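You operate a simulated robot arm through the tools that you are given. There is no shell and no other tool.

Carry out the task below with a simulated robot arm. There is one attempt and no reset: what you move stays moved.

## Task
Put some things from the worktop beside the sink away. At the end: the blue scoop from the worktop beside the sink is in the sink drawer; the green scoop from the worktop beside the sink is in the sink drawer; whatever was shut is shut again. Leave all else as you found it, and nothing knocked over (what rides in a drawer may roll over).

The check looks at the end state, three seconds after you hand in, the way a careful person would. Anything else that was tipped, shoved, dropped, spilled or broken makes it a failure.

## Robot
A 6-joint arm with a two-finger gripper, fixed in place. Base frame: the origin is at the foot of the arm, x ahead of it, y to its left, z up. Readings come in m, degrees, newtons and seconds.
With the tool pointing down near the work surface it reaches from about 0.38 to 0.86 m from the base axis. Its first joint turns from -166.0 to 166.0 degrees. Payload 2.45 kg.
The TCP is the grasp point between the finger pads, 0.02 m short of the fingertips. In the tool frame z runs along the fingers and y along their closing line. Largest opening 0.14 m; the body of the gripper starts 0.168 m behind the TCP.
Orientation is that of the tool frame in the base frame, as a unit quaternion [w, x, y, z]. With the fingers straight down and closing along the base's y, the tool's x points along the base's -x, its y along +y and its z along -z.

## Interface
- The arm moves only by the tool jog_arm. Its argument "targets" is a list of rows, each a list of 6 numbers: the shift along the tool's x, y, z in cm, then the turn, a rotation vector about the tool's x, y, z in degrees. In form: [[x, y, z, ax, ay, az], ...]. A call has 1 to 20 rows; each row is the pose to reach, as a shift and turn from the pose commanded when the call began, along the tool's axes at that moment. "hand" is the gripper command, from -1 (shut) to 1 (fully open), values between in proportion, set as the call begins (left out, the last holds). Each row takes 0.2 s and may step no farther than 0.05 m and 8.6 degrees from the row before; otherwise, or with a gripper value out of range, the whole call is refused. A pose out of reach is approached as far as the arm can. The call stops where the force on the tool passes 40 N (or 10 N more than at its start, if that is more) or the arm is blocked; 0.2 s more then pass. Each finger travels about 0.045 m/s and halts on what it meets, pressing with about 43 N; the grip force reading is that of the motor and also rises with nothing between the fingers. The clock runs only during rows and for 0.2 s after the last one: add rows that repeat a pose to give the fingers time. The reply holds the time, the measured pose of the TCP, the force on the tool along the base axes, the opening and the grip force, in the units named above and with some noise, with the torque about the TCP (base axes, N m) and any sound that the robot's microphone picked up.
- Cameras (640 x 400 px; columns grow to the right, rows downward): "scene" is fixed at [0.0483, 0.4998, 1.476]; the picture's right is [-0.22, -0.98, 0.00], its down [-0.77, 0.17, -0.61] and it looks along [0.60, -0.13, -0.79] (base axes); focal length 286 px, centre (320, 200). "wrist" rides on the gripper at [0.078, 0.011, -0.209] in the tool frame; the picture's right is [-0.14, 0.99, 0.00], its down [-0.92, -0.13, -0.37] and it looks along [-0.37, -0.05, 0.93] (tool axes); focal length 280 px, centre (320, 200). There is no depth. A picture from a camera that has moved, and an enlarged one, comes with that camera's place and axes in the base frame and with its lens.
- camera(camera): a new picture of that camera. The clock stands still meanwhile.
- lift_body(by): slides the trunk up (or, below 0, down) by that many m; the arm rides with it, the base frame stays. It gives what a move gives, with no picture.
- zoom(camera, box): a new picture of the part [left, top, right, bottom] of that camera's present view, enlarged. The clock stands still meanwhile.
- finish_job(): hands the job in; it is judged then, once.

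Nothing tells you positions but the pictures and the camera data. Unless the task says otherwise, let go and move clear before handing in.

The tools are called after "Request:" as a command line: name --pt "numbers of a row" for each row, then --argument value for the rest, lists and objects as JSON in quotes. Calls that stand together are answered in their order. jog_arm: Moves the arm, as the interface text tells. Its arguments: {"type":"object","properties":{"targets":{"type":"array"},"hand":{"type":"number"}},"required":["targets"]} The other tools are called the same way: lift_body (by) slides the trunk up or down; camera (camera) takes a picture; zoom (camera, box) takes an enlarged picture of a part of a camera's view; finish_job () hands the job in.

At the start:

```text
time_s: 0.0
tcp_pos: [0.3794, 0.254, 1.2049]
tcp_rot: [0.001, 0.0, 1.0, 0.0]
wrist_force: [0.0, -0.7, 0.3]
ft_torque: [0.01, -0.01, 0.02]
width: 0.1401
finger_force: 0.0
trunk travel left (down, up): [-0.15, 0.08]
```

scene: 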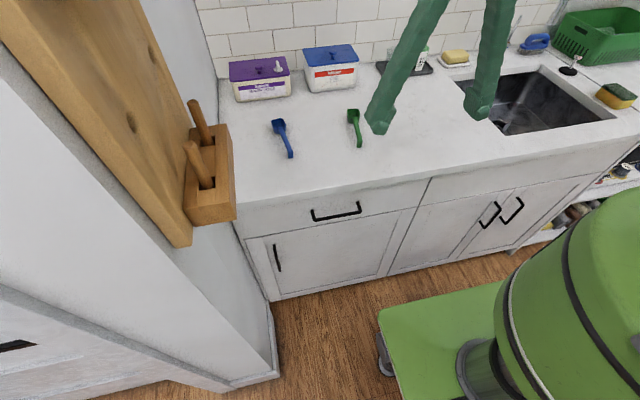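
wrist: 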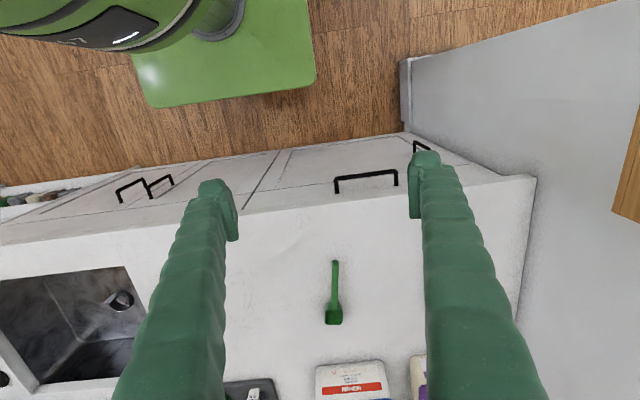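

I see a blue and a green scoop lying on the worktop left of the sink, with a bar-handled drawer below them in the cabinet front. I'll look closer before moving anything.

Request:
zoom --camera "scene" --box '[220, 80, 420, 205]'

Request:
zoom --camera "scene" --box '[230, 160, 470, 310]'

Request:
zoom --camera "wrist" --box '[220, 120, 460, 270]'

Request:
zoom --camera "scene" --box '[400, 130, 640, 280]'

```text
3.20 times, centred on (320, 142) of scene
camera zoom: at [0.0483, 0.4998, 1.476], right [-0.22, -0.98, 0.0], down [-0.77, 0.17, -0.61], along [0.6, -0.13, -0.79], focal length 915 px, centre (320, 384)
```

zoom: 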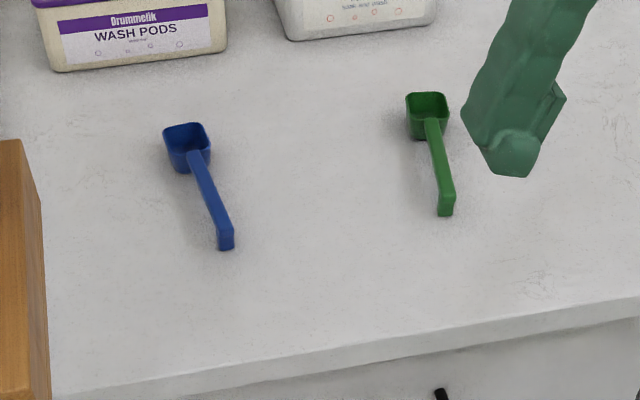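

```text
2.67 times, centred on (350, 235) of scene
camera zoom: at [0.0483, 0.4998, 1.476], right [-0.22, -0.98, 0.0], down [-0.77, 0.17, -0.61], along [0.6, -0.13, -0.79], focal length 762 px, centre (240, 107)
```

zoom: 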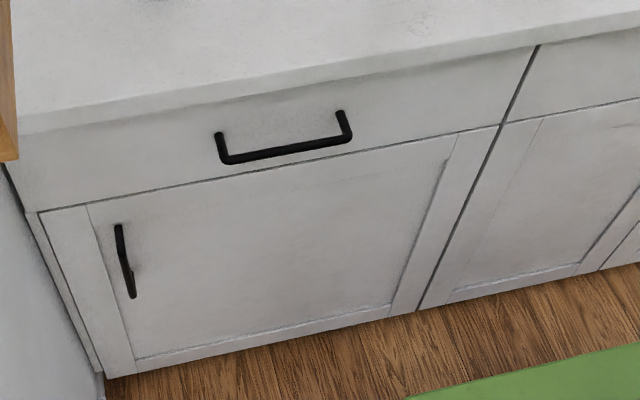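

```text
2.67 times, centred on (340, 195) of wrist
camera zoom: at [0.301, 0.2653, 1.4123], right [0.14, 0.99, 0.0], down [0.92, -0.13, 0.37], along [0.37, -0.05, -0.93], focal length 748 px, centre (267, 213)
```

zoom: 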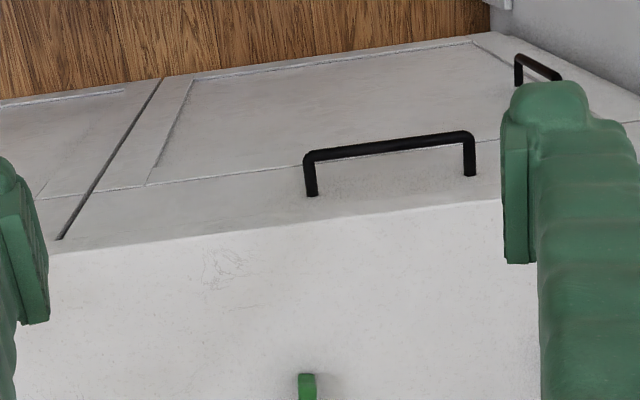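

```text
2.67 times, centred on (520, 205) of scene
camera zoom: at [0.0483, 0.4998, 1.476], right [-0.22, -0.98, 0.0], down [-0.77, 0.17, -0.61], along [0.6, -0.13, -0.79], focal length 762 px, centre (-213, 187)
```

zoom: 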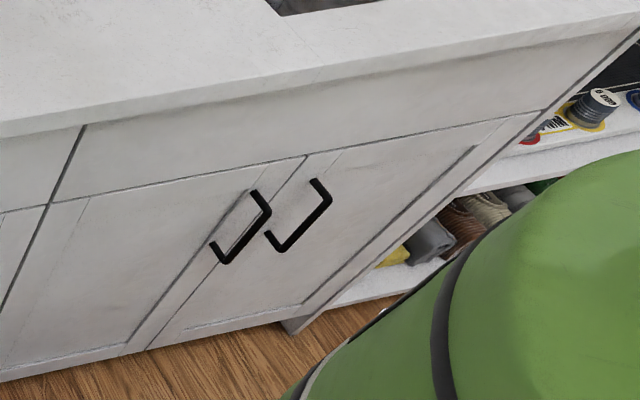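

The handle bar of the drawer sits at about x 0.495, y 0.28–0.42, z 0.80. The green scoop is near (0.66–0.77, 0.24) and the blue near (0.66–0.78, 0.455), on a worktop at z≈0.91. I'll turn the gripper to close along x and move in front of the drawer handle.

Request:
jog_arm --pt "-0.36 0.85 1.86 0 0 -8.18" --pt "-0.73 1.71 3.73 0 0 -16.36" --pt "-1.09 2.56 5.59 0 0 -24.54" --pt "-1.45 3.42 7.45 0 0 -32.72" --pt "-1.82 4.27 9.32 0 0 -40.9" --pt "-2.18 5.13 11.18 0 0 -49.09" --pt "-2.55 5.98 13.05 0 0 -57.27" --pt "-2.91 6.84 14.91 0 0 -65.45" --pt "-3.27 7.69 16.77 0 0 -73.6" --pt "-3.64 8.55 18.64 0 0 -81.8" --pt "-4.0 9.4 20.5 0 0 -90" --hand -0.5

```text
time_s: 2.4
tcp_pos: [0.4184, 0.3499, 0.9982]
tcp_rot: [-0.001, 0.708, -0.706, 0.001]
wrist_force: [1.2, 1.0, 0.5]
ft_torque: [0.0, 0.0, 0.0]
width: 0.0349
finger_force: 0.0
trunk travel left (down, up): [-0.15, 0.08]
```

The gripper is turned and sits above and in front of the drawer. I'll check both views before tilting.

Request:
camera --camera "scene"

Request:
camera --camera "wrist"

```text
taken
```

scene: 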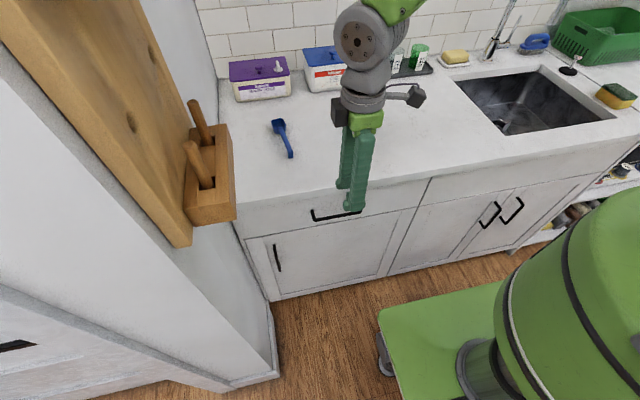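

```text
taken
camera wrist: at [0.4082, 0.2706, 1.2069], right [-0.99, 0.14, 0.0], down [0.13, 0.92, 0.37], along [0.05, 0.37, -0.93], focal length 280 px, centre (320, 200)
```

wrist: 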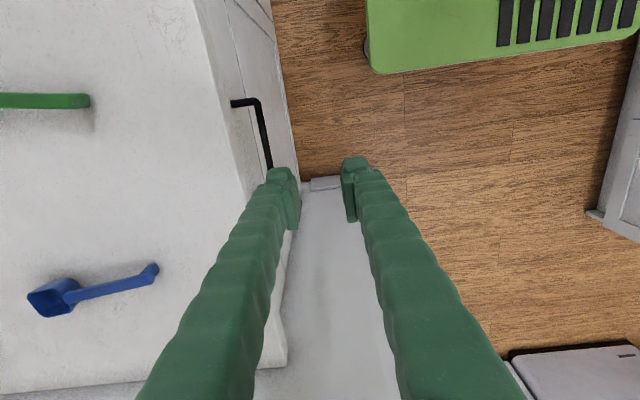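

Request:
zoom --camera "wrist" --box '[170, 60, 330, 160]'

Request:
zoom --camera "scene" --box '[260, 130, 420, 230]'

Request:
zoom --camera "wrist" --box '[0, 60, 200, 340]'

```text
4.00 times, centred on (250, 110) of wrist
camera zoom: at [0.4082, 0.2706, 1.2069], right [-0.99, 0.14, 0.0], down [0.13, 0.92, 0.37], along [0.05, 0.37, -0.93], focal length 1122 px, centre (600, 560)
```

zoom: 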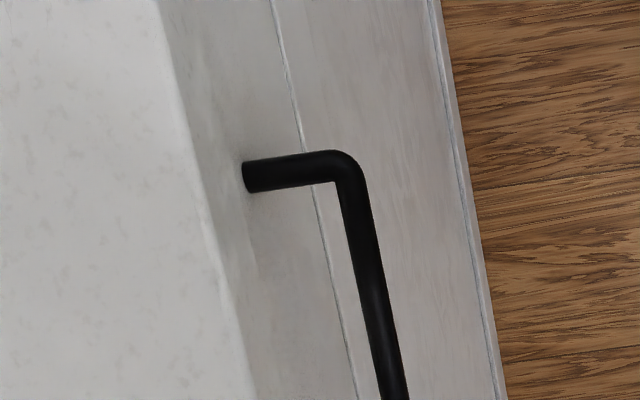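

```text
4.00 times, centred on (340, 180) of scene
camera zoom: at [0.0483, 0.4998, 1.476], right [-0.22, -0.98, 0.0], down [-0.77, 0.17, -0.61], along [0.6, -0.13, -0.79], focal length 1143 px, centre (240, 280)
```

zoom: 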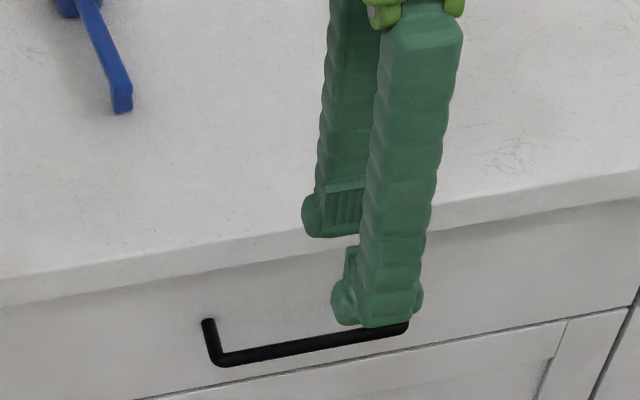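

```text
1.43 times, centred on (100, 200) of wrist
camera zoom: at [0.4082, 0.2706, 1.2069], right [-0.99, 0.14, 0.0], down [0.13, 0.92, 0.37], along [0.05, 0.37, -0.93], focal length 401 px, centre (634, 200)
```

zoom: 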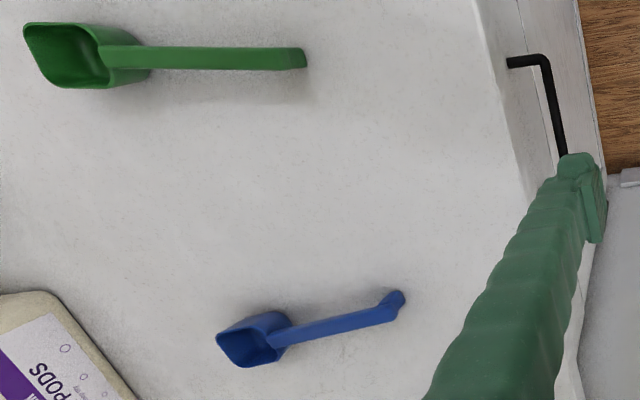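

The bar is at x≈0.496, z≈0.797, with the drawer face about 4 cm behind it and the worktop edge overhanging slightly. I'll tilt the fingers 22° so the rear finger can slip behind the bar without touching the worktop edge.

Request:
jog_arm --pt "0.15 -0.7 2.1 5.5 0 0" --pt "0.3 -1.4 4.25 11 0 0" --pt "0.45 -2.1 6.4 16.5 0 0" --pt "0.6 -2.76 8.5 22 0 0" --pt "0.6 -2.76 8.5 22 0 0" --hand -0.6

Request:
camera --camera "wrist"

Request:
zoom --camera "scene" --box '[260, 130, 420, 230]'

```text
time_s: 3.6
tcp_pos: [0.4463, 0.3421, 0.9146]
tcp_rot: [-0.134, 0.694, -0.694, 0.135]
wrist_force: [0.4, -1.1, 0.0]
ft_torque: [0.0, 0.02, -0.01]
width: 0.028
finger_force: 0.1
trunk travel left (down, up): [-0.15, 0.08]
```

```text
taken
camera wrist: at [0.3581, 0.263, 1.1033], right [-0.92, 0.14, -0.37], down [-0.02, 0.92, 0.39], along [0.4, 0.36, -0.84], focal length 280 px, centre (320, 200)
```

wrist: 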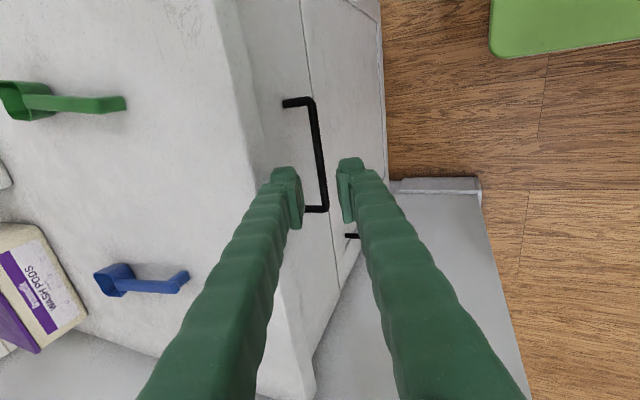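

```text
4.00 times, centred on (340, 180) of scene
camera zoom: at [0.0483, 0.4998, 1.476], right [-0.22, -0.98, 0.0], down [-0.77, 0.17, -0.61], along [0.6, -0.13, -0.79], focal length 1143 px, centre (240, 280)
```

zoom: 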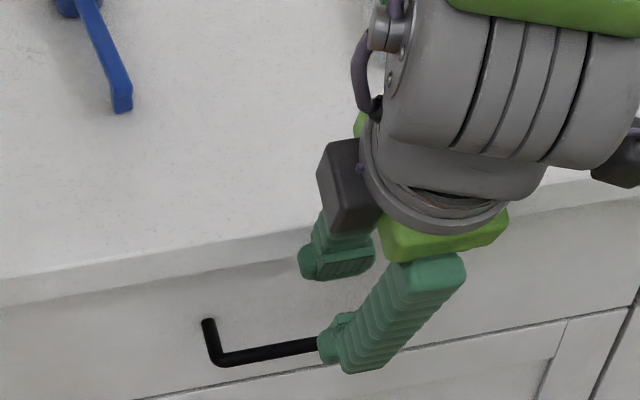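

The bar lines up between the fingers. I'll advance along the tool axis in two stages.

Request:
jog_arm --pt "0 0 2 0 0 0" --pt "0 0 4 0 0 0" --pt "0 0.05 6 0 0 0" --pt "0 0.1 8 0 0 0"

Request:
zoom --camera "wrist" --box '[220, 80, 420, 240]'

Request:
zoom --camera "scene" --box '[260, 130, 420, 230]'

```text
time_s: 4.6
tcp_pos: [0.4735, 0.3416, 0.8375]
tcp_rot: [-0.134, 0.695, -0.694, 0.135]
wrist_force: [0.1, 0.3, -0.3]
ft_torque: [0.0, 0.0, 0.0]
width: 0.0281
finger_force: 0.0
trunk travel left (down, up): [-0.15, 0.08]
```

```text
2.50 times, centred on (320, 160) of wrist
camera zoom: at [0.3858, 0.2636, 1.0259], right [-0.92, 0.14, -0.37], down [-0.02, 0.92, 0.39], along [0.4, 0.36, -0.84], focal length 701 px, centre (320, 300)
```

zoom: 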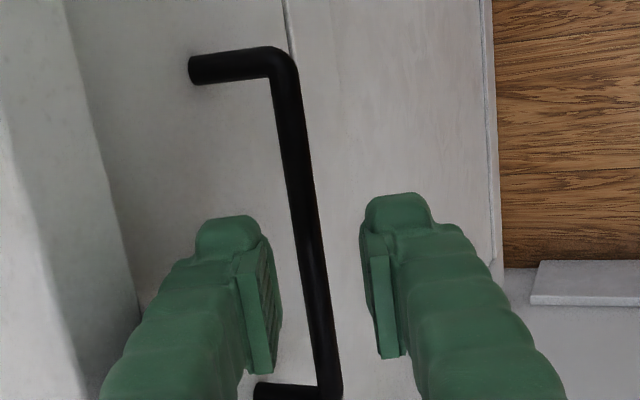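

```text
4.00 times, centred on (340, 180) of scene
camera zoom: at [0.0483, 0.4998, 1.476], right [-0.22, -0.98, 0.0], down [-0.77, 0.17, -0.61], along [0.6, -0.13, -0.79], focal length 1143 px, centre (240, 280)
```

zoom: 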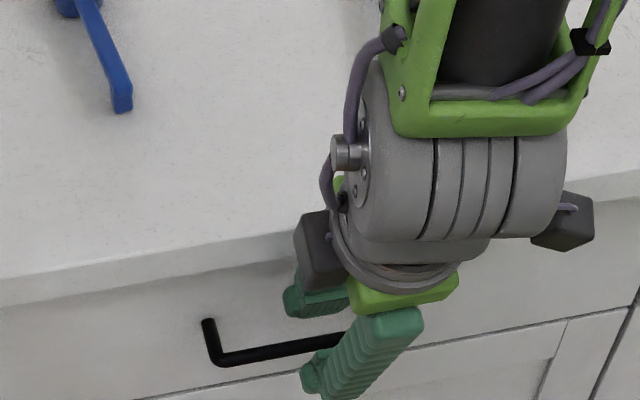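

The bar lies neatly between the two fingertips and the rear finger has room to the drawer face. I'll go the last 4 cm.

Request:
jog_arm --pt "0 0 1.3 0 0 0" --pt "0 0 2.6 0 0 0" --pt "0 0 3.9 0 0 0"

Request:
zoom --camera "wrist" --box '[220, 80, 420, 240]'

Request:
zoom --camera "scene" --box '[260, 130, 420, 230]'

```text
time_s: 5.4
tcp_pos: [0.4898, 0.343, 0.8027]
tcp_rot: [0.135, -0.694, 0.695, -0.136]
wrist_force: [0.0, 0.0, -0.3]
ft_torque: [0.02, -0.02, 0.03]
width: 0.0281
finger_force: 0.0
trunk travel left (down, up): [-0.15, 0.08]
```

```text
2.50 times, centred on (320, 160) of wrist
camera zoom: at [0.4014, 0.264, 0.9916], right [-0.92, 0.14, -0.37], down [-0.02, 0.92, 0.39], along [0.4, 0.37, -0.84], focal length 701 px, centre (320, 300)
```

zoom: 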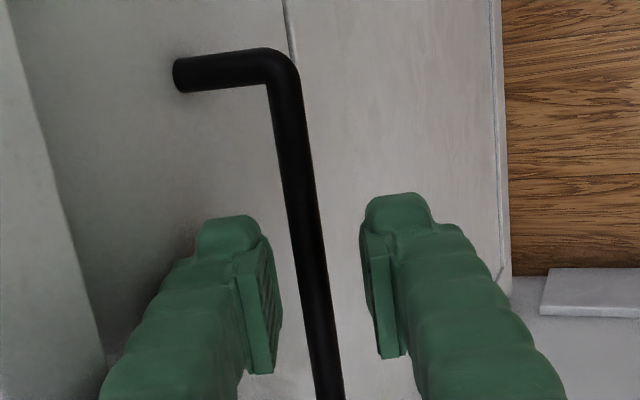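

```text
4.00 times, centred on (340, 180) of scene
camera zoom: at [0.0483, 0.4998, 1.476], right [-0.22, -0.98, 0.0], down [-0.77, 0.17, -0.61], along [0.6, -0.13, -0.79], focal length 1143 px, centre (240, 280)
```

zoom: 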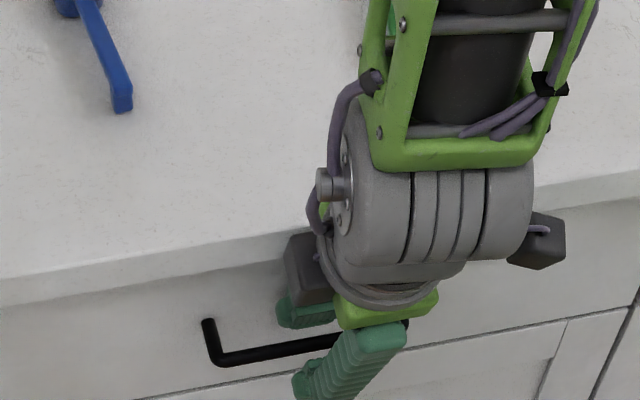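

The bar is between the finger pads with no contact forces. I'll close on it.

Request:
jog_arm --pt "0 0 0 0 0 0" --pt "0 0 0 0 0 0" --pt "0 0 0 0 0 0" --pt "0 0 0 0 0 0" --hand -1

```text
time_s: 6.4
tcp_pos: [0.4904, 0.3423, 0.806]
tcp_rot: [-0.138, 0.694, -0.693, 0.136]
wrist_force: [2.8, -3.5, 28.0]
ft_torque: [-0.43, -0.21, 0.68]
width: 0.0058
finger_force: 31.7
trunk travel left (down, up): [-0.15, 0.08]
```

The width reads 5.8 mm with an upward push, so the tips may only be pinching the top of the bar. I'll look.

Request:
zoom --camera "wrist" --box '[240, 100, 400, 220]'

Request:
zoom --camera "scene" --box '[280, 160, 400, 240]'

```text
3.33 times, centred on (320, 160) of wrist
camera zoom: at [0.4013, 0.2639, 0.9937], right [-0.92, 0.14, -0.37], down [-0.02, 0.92, 0.39], along [0.4, 0.37, -0.84], focal length 935 px, centre (320, 333)
```

zoom: 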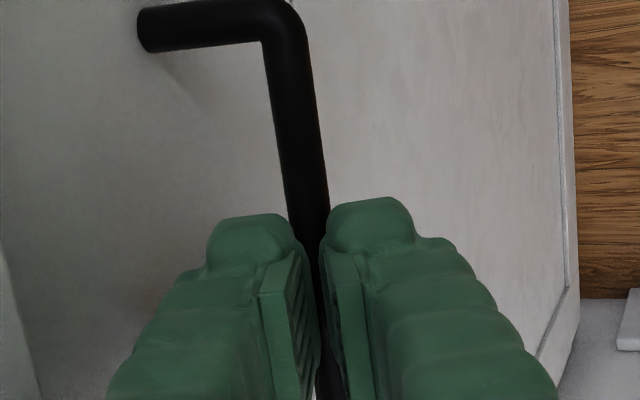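

```text
5.00 times, centred on (340, 200) of scene
camera zoom: at [0.0483, 0.4998, 1.476], right [-0.22, -0.98, 0.0], down [-0.77, 0.17, -0.61], along [0.6, -0.13, -0.79], focal length 1429 px, centre (220, 200)
```

zoom: 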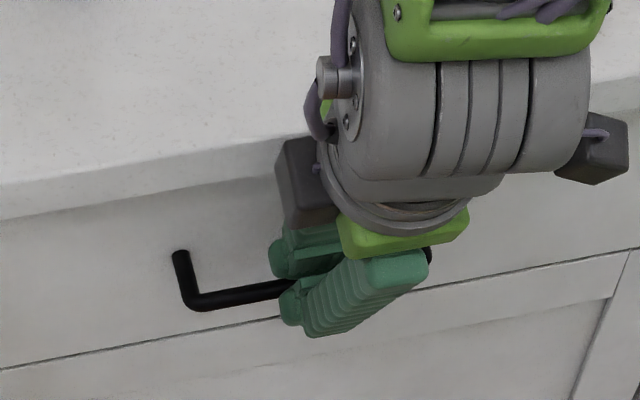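

The bar is sitting at the very tips. I'll open again, advance about 1.2 cm more along the tool axis, then re-grip.

Request:
jog_arm --pt "0 0 0 0 0 0" --pt "0 0 0 0 0 0" --pt "0 -0.1 0.6 0 0 0" --pt "0 -0.15 1.2 0 0 0" --pt "0 -0.15 1.2 0 0 0" --hand -0.6

Request:
zoom --camera "wrist" --box '[240, 100, 400, 220]'

```text
time_s: 7.6
tcp_pos: [0.4954, 0.3423, 0.7918]
tcp_rot: [-0.134, 0.694, -0.694, 0.135]
wrist_force: [-2.4, 0.0, -0.4]
ft_torque: [0.01, 0.05, 0.0]
width: 0.0264
finger_force: 0.1
trunk travel left (down, up): [-0.15, 0.08]
```

```text
3.33 times, centred on (320, 160) of wrist
camera zoom: at [0.4074, 0.2636, 0.9815], right [-0.92, 0.14, -0.37], down [-0.02, 0.92, 0.39], along [0.39, 0.36, -0.84], focal length 935 px, centre (320, 333)
```

zoom: 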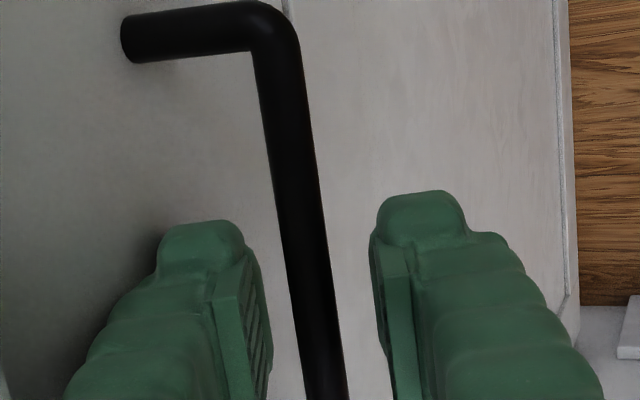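

Request:
jog_arm --pt "0 0.1 0 0 0 0" --pt "0 0.1 0 0 0 0" --pt "0 0.1 0 0 0 0" --pt "0 0.1 0 0 0 0" --hand -1

Request:
zoom --camera "wrist" --box '[240, 100, 400, 220]'

```text
time_s: 8.6
tcp_pos: [0.4944, 0.3431, 0.7932]
tcp_rot: [-0.136, 0.694, -0.694, 0.136]
wrist_force: [3.6, -0.7, 5.9]
ft_torque: [-0.36, -0.06, 0.81]
width: 0.0091
finger_force: 36.5
trunk travel left (down, up): [-0.15, 0.08]
```

```text
3.33 times, centred on (320, 160) of wrist
camera zoom: at [0.4071, 0.2638, 0.9819], right [-0.92, 0.14, -0.37], down [-0.02, 0.92, 0.39], along [0.4, 0.37, -0.84], focal length 935 px, centre (320, 333)
```

zoom: 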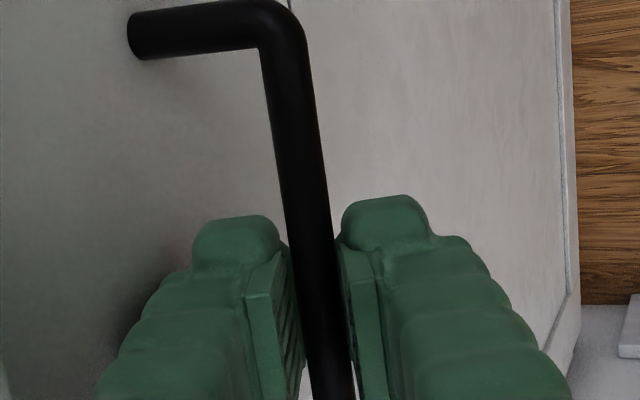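

The bar is now firmly gripped at 9 mm width. I'll pull the drawer straight back a few cm and check.

Request:
jog_arm --pt "0 0.93 -0.37 0 0 0" --pt "0 1.85 -0.75 0 0 0" --pt "0 2.78 -1.12 0 0 0" --pt "0 3.71 -1.5 0 0 0"

Request:
camera --camera "scene"

```text
time_s: 9.6
tcp_pos: [0.4534, 0.3425, 0.7929]
tcp_rot: [0.135, -0.694, 0.694, -0.134]
wrist_force: [-2.0, -0.7, 7.5]
ft_torque: [-0.53, -0.05, 0.66]
width: 0.009
finger_force: 36.6
trunk travel left (down, up): [-0.15, 0.08]
```

```text
taken
```

scene: 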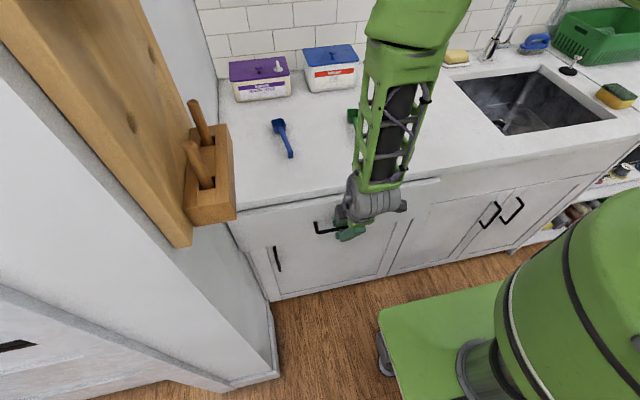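

The drawer is sliding out freely. I'll keep pulling.

Request:
jog_arm --pt "0 1.85 -0.75 0 0 0" --pt "0 3.71 -1.5 0 0 0" --pt "0 5.56 -2.25 0 0 0" --pt "0 7.42 -3.0 0 0 0" --pt "0 9.27 -3.75 0 0 0"

Request:
camera --camera "scene"

```text
time_s: 10.8
tcp_pos: [0.3525, 0.3432, 0.7907]
tcp_rot: [-0.134, 0.695, -0.694, 0.134]
wrist_force: [-2.0, 1.4, -10.6]
ft_torque: [-0.67, 0.01, 0.83]
width: 0.0073
finger_force: 35.3
trunk travel left (down, up): [-0.15, 0.08]
```

```text
taken
```

scene: 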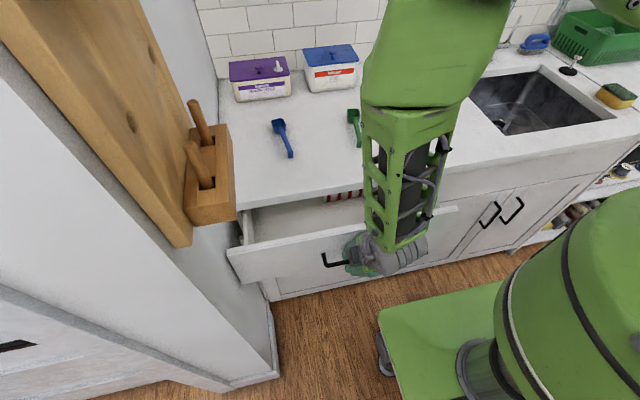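

The drawer is out about 14 cm and I can see something red-and-white inside. I'll pull a bit further, with a small upward correction.

Request:
jog_arm --pt "0 0.8 -0.57 0 0 0" --pt "0 2.6 -1.3 0 0 0" --pt "0 4.5 -2.05 0 0 0" --pt "0 6.4 -2.8 0 0 0"

Request:
camera --camera "scene"

Request:
camera --camera "wrist"

```text
time_s: 11.2
tcp_pos: [0.3441, 0.343, 0.7908]
tcp_rot: [-0.131, 0.696, -0.693, 0.135]
wrist_force: [-2.3, 6.9, -26.6]
ft_torque: [-0.3, 0.02, -0.07]
width: 0.0076
finger_force: 34.7
trunk travel left (down, up): [-0.15, 0.08]
stopped in row 1: the force on the tool passed its limit at 48 N (the readings are from after the stop); the commanded pose is now the measured one
```

```text
taken
```

scene: 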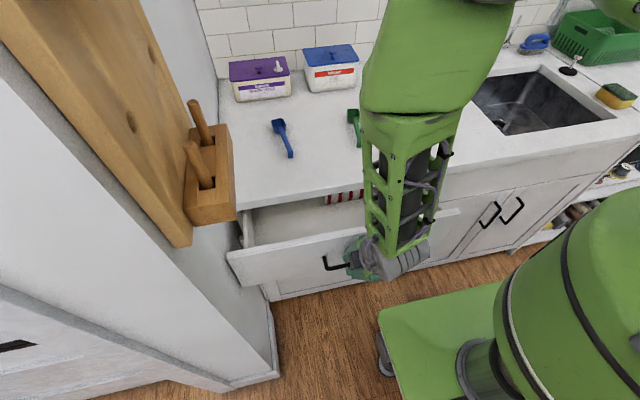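

```text
taken
camera wrist: at [0.2579, 0.2651, 0.9807], right [-0.92, 0.13, -0.36], down [-0.02, 0.92, 0.38], along [0.39, 0.36, -0.85], focal length 280 px, centre (320, 200)
```

wrist: 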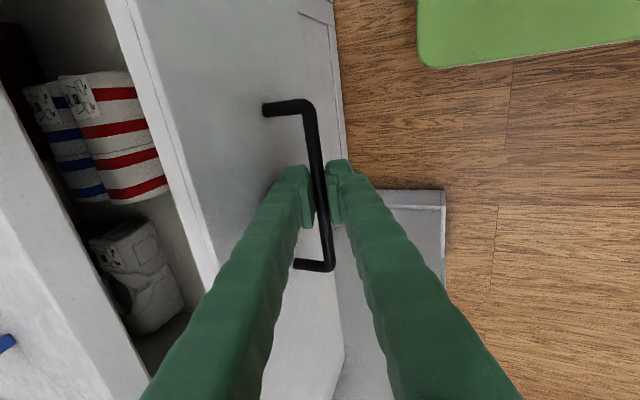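

The stop came from the vertical strain in the grip, not the drawer's end. I'll relax the grip, re-seat, and check.

Request:
jog_arm --pt "0 0 0 0 0 0" --pt "0 0 0 0 0 0" --pt "0 0 0 0 0 0" --hand -0.7

Request:
zoom --camera "wrist" --box '[240, 100, 400, 220]'

Request:
zoom --camera "scene" --box '[220, 170, 480, 330]'

```text
time_s: 12.0
tcp_pos: [0.3454, 0.3422, 0.7923]
tcp_rot: [-0.132, 0.695, -0.694, 0.134]
wrist_force: [0.3, 0.0, -0.4]
ft_torque: [0.0, 0.03, -0.05]
width: 0.0211
finger_force: 0.0
trunk travel left (down, up): [-0.15, 0.08]
```

```text
3.33 times, centred on (320, 160) of wrist
camera zoom: at [0.2582, 0.264, 0.982], right [-0.92, 0.14, -0.37], down [-0.02, 0.92, 0.39], along [0.39, 0.36, -0.85], focal length 935 px, centre (320, 333)
```

zoom: 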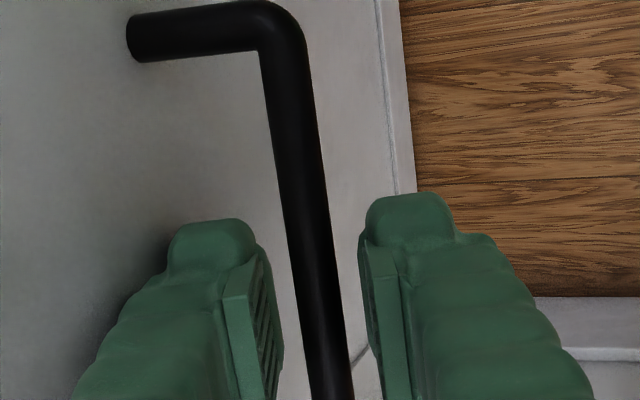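

```text
2.46 times, centred on (350, 250) of scene
camera zoom: at [0.0483, 0.4998, 1.476], right [-0.22, -0.98, 0.0], down [-0.77, 0.17, -0.61], along [0.6, -0.13, -0.79], focal length 704 px, centre (246, 77)
```

zoom: 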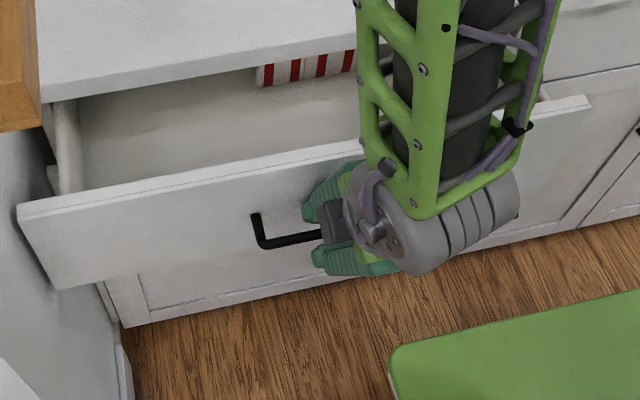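

Request:
jog_arm --pt "0 -0.15 0.3 0 0 0" --pt "0 -0.15 0.3 0 0 0" --pt "0 -0.15 0.3 0 0 0" --hand -1

```text
time_s: 12.8
tcp_pos: [0.3471, 0.3427, 0.7909]
tcp_rot: [-0.132, 0.695, -0.694, 0.135]
wrist_force: [0.7, -0.5, -2.6]
ft_torque: [-0.16, 0.0, 0.65]
width: 0.0072
finger_force: 35.3
trunk travel left (down, up): [-0.15, 0.08]
```

Request:
jog_arm --pt "0 1.39 -0.56 0 0 0" --pt "0 2.79 -1.12 0 0 0" --pt "0 4.18 -1.67 0 0 0" --pt "0 5.57 -2.23 0 0 0"

Request:
camera --camera "scene"

```text
time_s: 13.8
tcp_pos: [0.2875, 0.3408, 0.7898]
tcp_rot: [-0.131, 0.695, -0.694, 0.135]
wrist_force: [-1.8, 4.2, -18.4]
ft_torque: [-0.26, -0.05, 0.17]
width: 0.0069
finger_force: 34.6
trunk travel left (down, up): [-0.15, 0.08]
```

```text
taken
```

scene: 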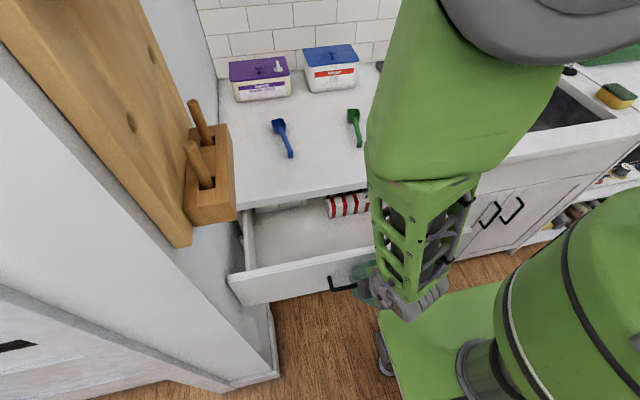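

The drawer is about 20 cm open. I'll ease off the vertical strain and take about 3 cm more.

Request:
jog_arm --pt "0 0.08 0.19 0 0 0" --pt "0 1.0 -0.18 0 0 0" --pt "0 1.93 -0.55 0 0 0" --pt "0 2.86 -0.93 0 0 0"

Request:
camera --camera "wrist"

```text
time_s: 14.8
tcp_pos: [0.2577, 0.3418, 0.7892]
tcp_rot: [-0.132, 0.695, -0.694, 0.135]
wrist_force: [-1.8, -4.2, 21.2]
ft_torque: [-0.26, -0.06, 0.33]
width: 0.0065
finger_force: 34.9
trunk travel left (down, up): [-0.15, 0.08]
```

```text
taken
camera wrist: at [0.17, 0.2643, 0.9785], right [-0.92, 0.14, -0.37], down [-0.02, 0.92, 0.39], along [0.39, 0.36, -0.85], focal length 280 px, centre (320, 200)
```

wrist: 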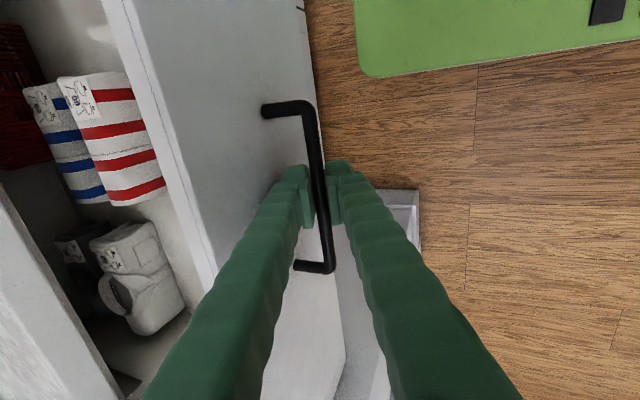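

The drawer is open about 24 cm with room inside. I'll release the bar and back off along the tool axis, then rise.

Request:
jog_arm --pt "0 0 0 0 0 0" --pt "0 0 0 0 0 0" --pt "0 0 -1.0 0 0 0" --pt "0 0 -2.5 0 0 0" --pt "0 0 -4.0 0 0 0" --pt "0 0 -5.5 0 0 0" --hand -0.6

Request:
camera --camera "scene"

Request:
camera --camera "wrist"

```text
time_s: 16.2
tcp_pos: [0.2364, 0.3422, 0.8382]
tcp_rot: [-0.132, 0.695, -0.694, 0.135]
wrist_force: [-0.3, 0.3, 0.3]
ft_torque: [0.01, 0.02, -0.01]
width: 0.0281
finger_force: 0.1
trunk travel left (down, up): [-0.15, 0.08]
```

```text
taken
```

scene: 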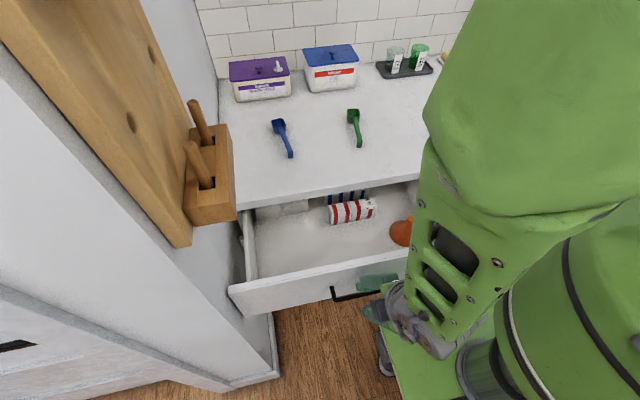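

```text
taken
camera wrist: at [0.1494, 0.2643, 1.0275], right [-0.92, 0.14, -0.37], down [-0.02, 0.92, 0.39], along [0.39, 0.36, -0.85], focal length 280 px, centre (320, 200)
```

wrist: 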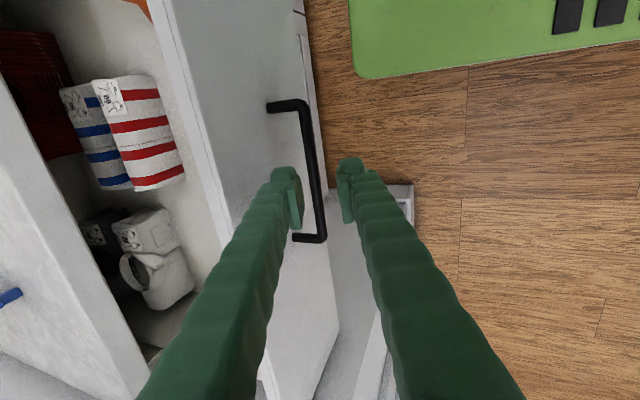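

The gripper is clear of the bar. I'll rise and straighten the tool.

Request:
jog_arm --pt "0 -1.5 -3.7 0 0 0" --pt "0 -3.0 -7.4 0 0 0" --pt "0 -4.8 -12.0 -5.5 0 0" --pt "0 -6.5 -16.2 -11 0 0" --pt "0 -8.1 -20.4 -16.5 0 0" --pt "0 -9.7 -24.2 -22 0 0"

Request:
camera --camera "wrist"

Request:
camera --camera "scene"

```text
time_s: 17.6
tcp_pos: [0.2382, 0.3442, 1.0968]
tcp_rot: [0.002, 0.707, -0.707, 0.0]
wrist_force: [-0.5, 0.3, 0.1]
ft_torque: [-0.01, 0.0, 0.01]
width: 0.0282
finger_force: 0.1
trunk travel left (down, up): [-0.15, 0.08]
```

```text
taken
camera wrist: at [0.228, 0.2657, 1.3057], right [-0.99, 0.14, 0.0], down [0.13, 0.92, 0.37], along [0.05, 0.36, -0.93], focal length 280 px, centre (320, 200)
```

wrist: 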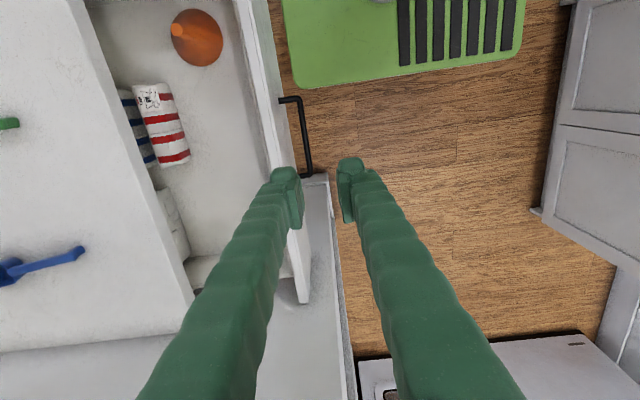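

```text
taken
```

scene: 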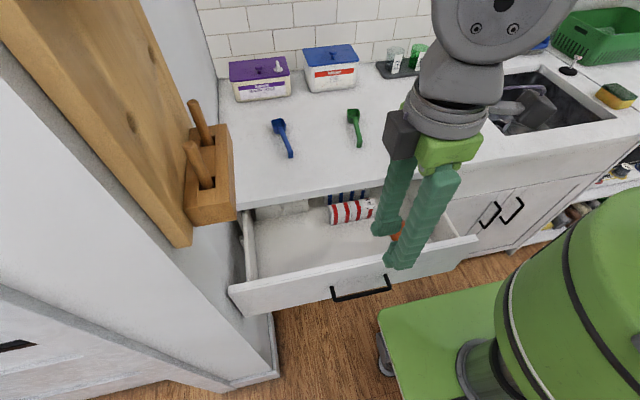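

The drawer holds an orange funnel, striped rolls and a bottle, with clear floor in its front-left half. Next I'll turn the gripper back and hover over the green scoop to locate it with the wrist camera.

Request:
jog_arm --pt "0.83 -3.5 0.3 0 0 8.2" --pt "1.67 -7.0 0.6 0 0 16.4" --pt "2.5 -10.5 0.9 0 0 24.6" --pt "3.33 -14.0 1.2 0 0 32.8" --pt "4.17 -17.5 1.5 0 0 41.0" --pt "5.0 -21.0 1.8 0 0 49.2" --pt "5.83 -24.5 2.1 0 0 57.4" --pt "6.67 -28.0 2.4 0 0 65.6" --pt "7.5 -31.5 2.7 0 0 73.8" --pt "8.33 -35.0 3.0 0 0 82.0" --pt "9.17 -38.5 3.3 0 0 90.2" --pt "10.0 -42.0 3.6 0 0 98.4" --hand -0.3

Request:
camera --camera "wrist"

Request:
camera --camera "scene"

```text
time_s: 20.2
tcp_pos: [0.6581, 0.2449, 1.0613]
tcp_rot: [-0.002, 0.074, 0.997, -0.002]
wrist_force: [0.3, -0.5, -0.5]
ft_torque: [-0.02, 0.02, -0.01]
width: 0.0491
finger_force: 0.0
trunk travel left (down, up): [-0.15, 0.08]
```

```text
taken
camera wrist: at [0.5845, 0.2667, 1.2697], right [0.28, 0.96, -0.01], down [0.89, -0.26, 0.36], along [0.35, -0.11, -0.93], focal length 280 px, centre (320, 200)
```

wrist: 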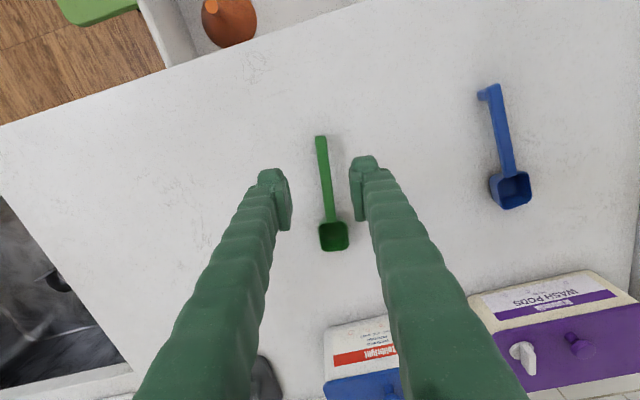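

```text
taken
```

scene: 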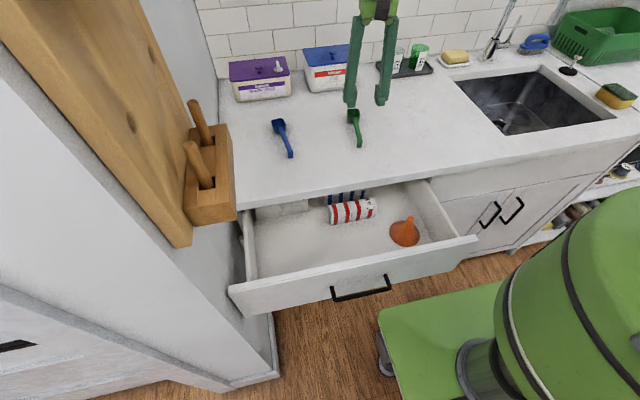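

The view is clear. In the tool frame the green handle runs along the tool x axis, from about +2 cm to −10 cm. I'll move over the handle near the bowl and lower part-way.

Request:
jog_arm --pt "-2.0 0.1 0.5 0 0 0" --pt "-4.2 0.2 1.5 0 0 0" --pt "-6.2 0.26 4.0 0 0 0" --pt "-6.2 0.26 7.0 0 0 0" --pt "-6.2 0.26 9.5 0 0 0"

Request:
camera --camera "wrist"

Request:
zoom --camera "scene" --box '[270, 60, 430, 160]'

```text
time_s: 21.4
tcp_pos: [0.722, 0.2386, 0.9673]
tcp_rot: [-0.002, 0.072, 0.997, -0.001]
wrist_force: [-0.3, 0.5, -0.5]
ft_torque: [0.0, 0.02, -0.02]
width: 0.0491
finger_force: 0.1
trunk travel left (down, up): [-0.15, 0.08]
```

```text
taken
camera wrist: at [0.6466, 0.2605, 1.1758], right [0.28, 0.96, 0.0], down [0.89, -0.26, 0.37], along [0.35, -0.11, -0.93], focal length 280 px, centre (320, 200)
```

wrist: 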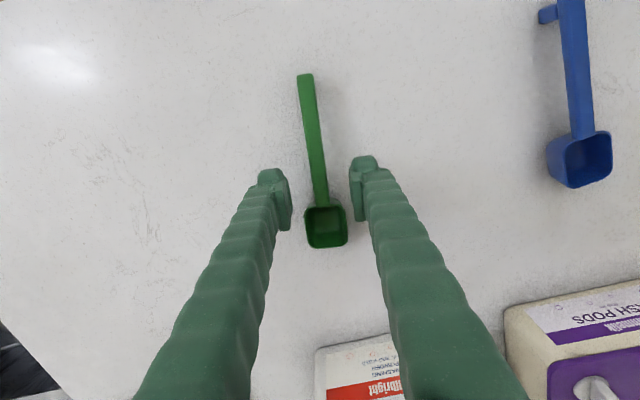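

```text
4.00 times, centred on (350, 110) of scene
camera zoom: at [0.0483, 0.4998, 1.476], right [-0.22, -0.98, 0.0], down [-0.77, 0.17, -0.61], along [0.6, -0.13, -0.79], focal length 1143 px, centre (200, 560)
```

zoom: 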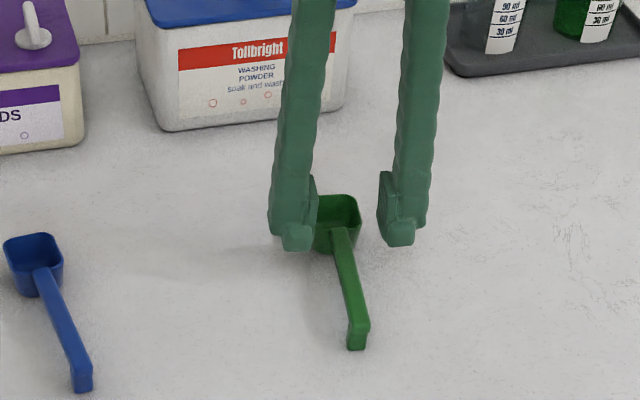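

Request:
jog_arm --pt "0 -0.2 0.8 0 0 0" --pt "0 -0.2 1.6 0 0 0" --pt "0 -0.2 2.4 0 0 0"

Request:
zoom --camera "wrist" --box '[240, 60, 400, 260]'

Request:
zoom --camera "scene" --box '[310, 80, 420, 155]'

```text
time_s: 22.2
tcp_pos: [0.7189, 0.2352, 0.9435]
tcp_rot: [-0.002, 0.072, 0.997, -0.001]
wrist_force: [0.5, -0.4, -0.5]
ft_torque: [0.0, 0.03, 0.0]
width: 0.0488
finger_force: 0.0
trunk travel left (down, up): [-0.15, 0.08]
```

```text
2.00 times, centred on (320, 160) of wrist
camera zoom: at [0.6441, 0.2579, 1.1523], right [0.28, 0.96, 0.0], down [0.89, -0.26, 0.37], along [0.35, -0.11, -0.93], focal length 561 px, centre (320, 280)
```

zoom: 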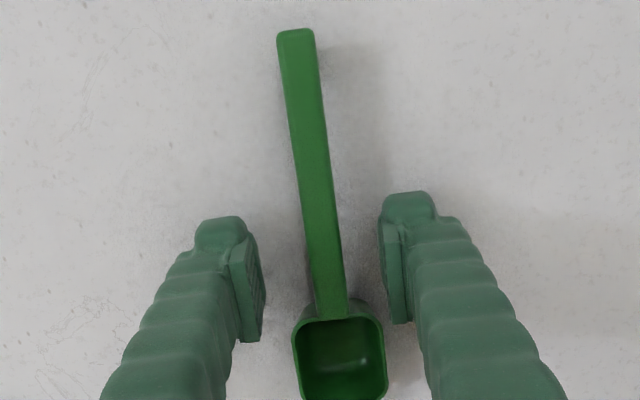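

```text
5.33 times, centred on (365, 118) of scene
camera zoom: at [0.0483, 0.4998, 1.476], right [-0.22, -0.98, 0.0], down [-0.77, 0.17, -0.61], along [0.6, -0.13, -0.79], focal length 1524 px, centre (80, 640)
```

zoom: 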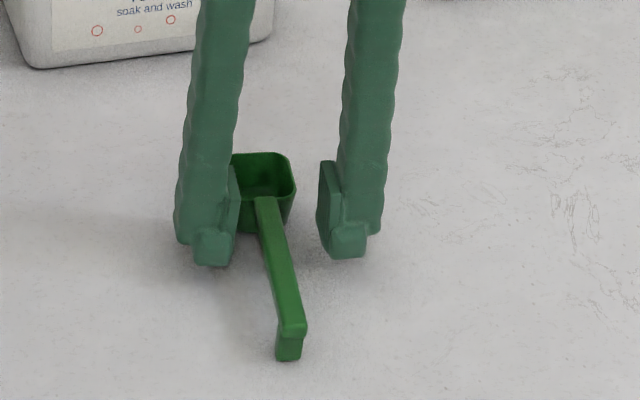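

Request:
jog_arm --pt "0.4 0 0 0 0 0" --pt "0.8 0 0.3 0 0 0" --pt "0.8 0 0.7 0 0 0"

Request:
zoom --camera "wrist" --box '[240, 60, 400, 260]'

Request:
zoom --camera "scene" --box '[310, 80, 420, 155]'

```text
time_s: 23.0
tcp_pos: [0.7096, 0.2367, 0.9374]
tcp_rot: [-0.002, 0.072, 0.997, -0.002]
wrist_force: [-0.4, -0.4, 0.4]
ft_torque: [-0.02, -0.04, -0.03]
width: 0.0489
finger_force: 0.0
trunk travel left (down, up): [-0.15, 0.08]
```

```text
2.00 times, centred on (320, 160) of wrist
camera zoom: at [0.6364, 0.2588, 1.1457], right [0.28, 0.96, 0.0], down [0.89, -0.26, 0.37], along [0.35, -0.11, -0.93], focal length 561 px, centre (320, 280)
```

zoom: 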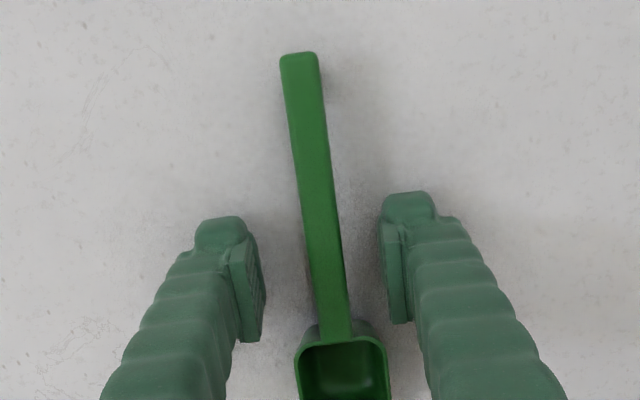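

```text
5.33 times, centred on (365, 118) of scene
camera zoom: at [0.0483, 0.4998, 1.476], right [-0.22, -0.98, 0.0], down [-0.77, 0.17, -0.61], along [0.6, -0.13, -0.79], focal length 1524 px, centre (80, 640)
```

zoom: 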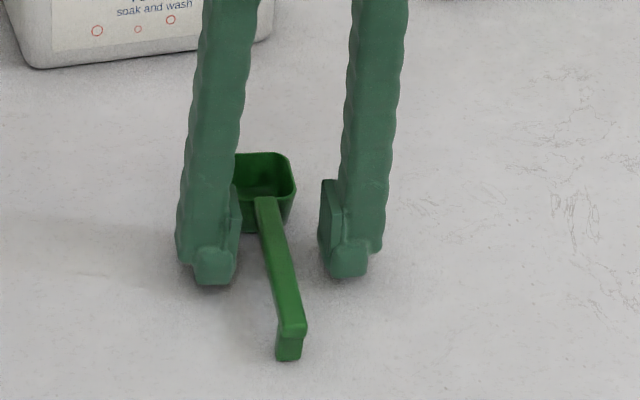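

Request:
jog_arm --pt "0 0 0.25 0 0 0" --pt "0 0 0.5 0 0 0"

```text
time_s: 23.6
tcp_pos: [0.7095, 0.2365, 0.932]
tcp_rot: [-0.002, 0.072, 0.997, -0.001]
wrist_force: [0.3, 0.3, -0.7]
ft_torque: [0.01, -0.03, -0.01]
width: 0.0491
finger_force: 0.0
trunk travel left (down, up): [-0.15, 0.08]
```

No contact with the worktop and the handle is centred between the pads. Closing on it.

Request:
jog_arm --pt "0 0 0 0 0 0" --pt "0 0 0 0 0 0" --pt "0 0 0 0 0 0" --pt "0 0 0 0 0 0" --pt "0 0 0 0 0 0" --hand -1

Request:
zoom --camera "wrist" --box '[240, 60, 400, 260]'

Request:
zoom --camera "scene" --box '[310, 80, 420, 155]'

```text
time_s: 24.8
tcp_pos: [0.7103, 0.2372, 0.9314]
tcp_rot: [-0.002, 0.072, 0.997, -0.002]
wrist_force: [-0.3, 0.0, 1.0]
ft_torque: [0.01, -0.03, 0.0]
width: 0.0083
finger_force: 36.1
trunk travel left (down, up): [-0.15, 0.08]
```

```text
2.00 times, centred on (320, 160) of wrist
camera zoom: at [0.6361, 0.2583, 1.1396], right [0.28, 0.96, 0.0], down [0.89, -0.26, 0.37], along [0.35, -0.11, -0.93], focal length 561 px, centre (320, 280)
```

zoom: 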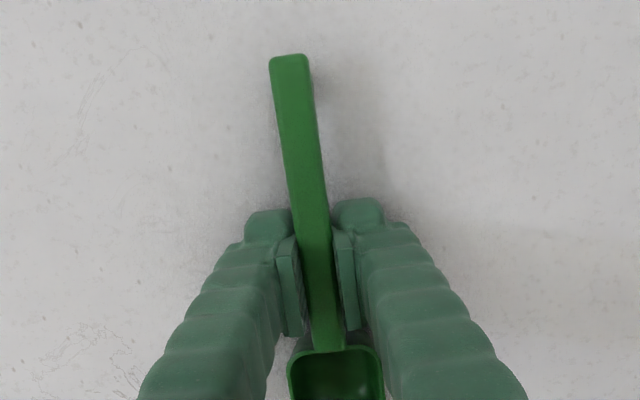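

```text
5.33 times, centred on (365, 118) of scene
camera zoom: at [0.0483, 0.4998, 1.476], right [-0.22, -0.98, 0.0], down [-0.77, 0.17, -0.61], along [0.6, -0.13, -0.79], focal length 1524 px, centre (80, 640)
```

zoom: 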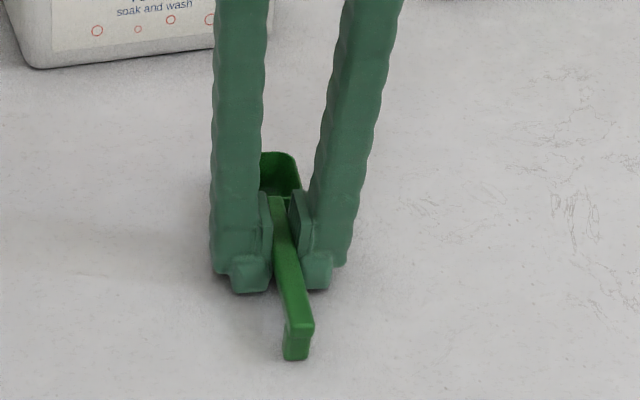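

The handle is held at 8 mm width. I'll lift it and check.

Request:
jog_arm --pt "0 0 -1 0 0 0" --pt "0 0 -3 0 0 0" --pt "0 0 -6 0 0 0" --pt "0 0 -9 0 0 0" --pt "0 0 -12 0 0 0"

Request:
camera --camera "wrist"

Request:
zoom --camera "scene" --box '[230, 170, 480, 310]'

```text
time_s: 26.0
tcp_pos: [0.7104, 0.2368, 1.0524]
tcp_rot: [-0.001, 0.072, 0.997, -0.001]
wrist_force: [0.1, 0.0, -0.5]
ft_torque: [0.0, -0.01, -0.01]
width: 0.0085
finger_force: 36.2
trunk travel left (down, up): [-0.15, 0.08]
```

```text
taken
camera wrist: at [0.6353, 0.2591, 1.2607], right [0.28, 0.96, 0.0], down [0.89, -0.26, 0.37], along [0.35, -0.11, -0.93], focal length 280 px, centre (320, 200)
```

wrist: 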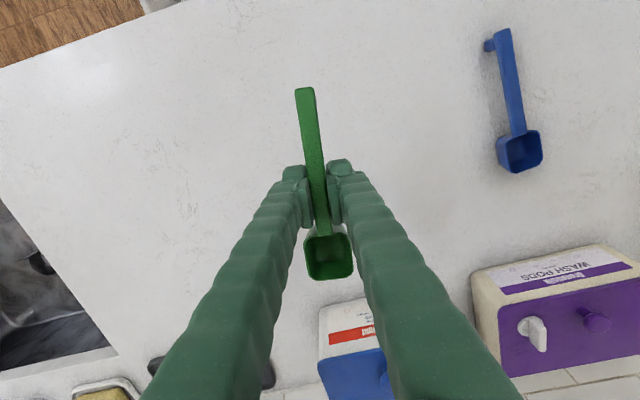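

```text
2.56 times, centred on (355, 240) of scene
camera zoom: at [0.0483, 0.4998, 1.476], right [-0.22, -0.98, 0.0], down [-0.77, 0.17, -0.61], along [0.6, -0.13, -0.79], focal length 732 px, centre (230, 98)
```

zoom: 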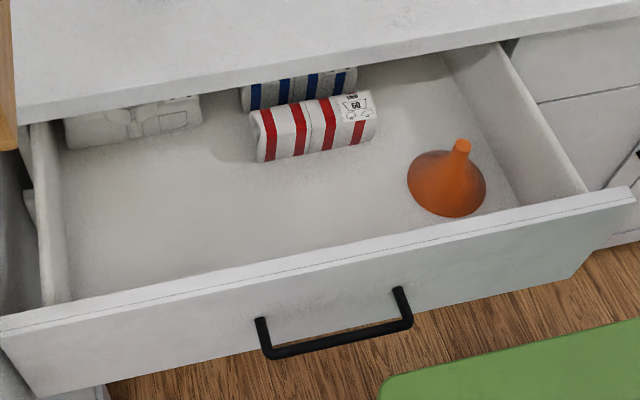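

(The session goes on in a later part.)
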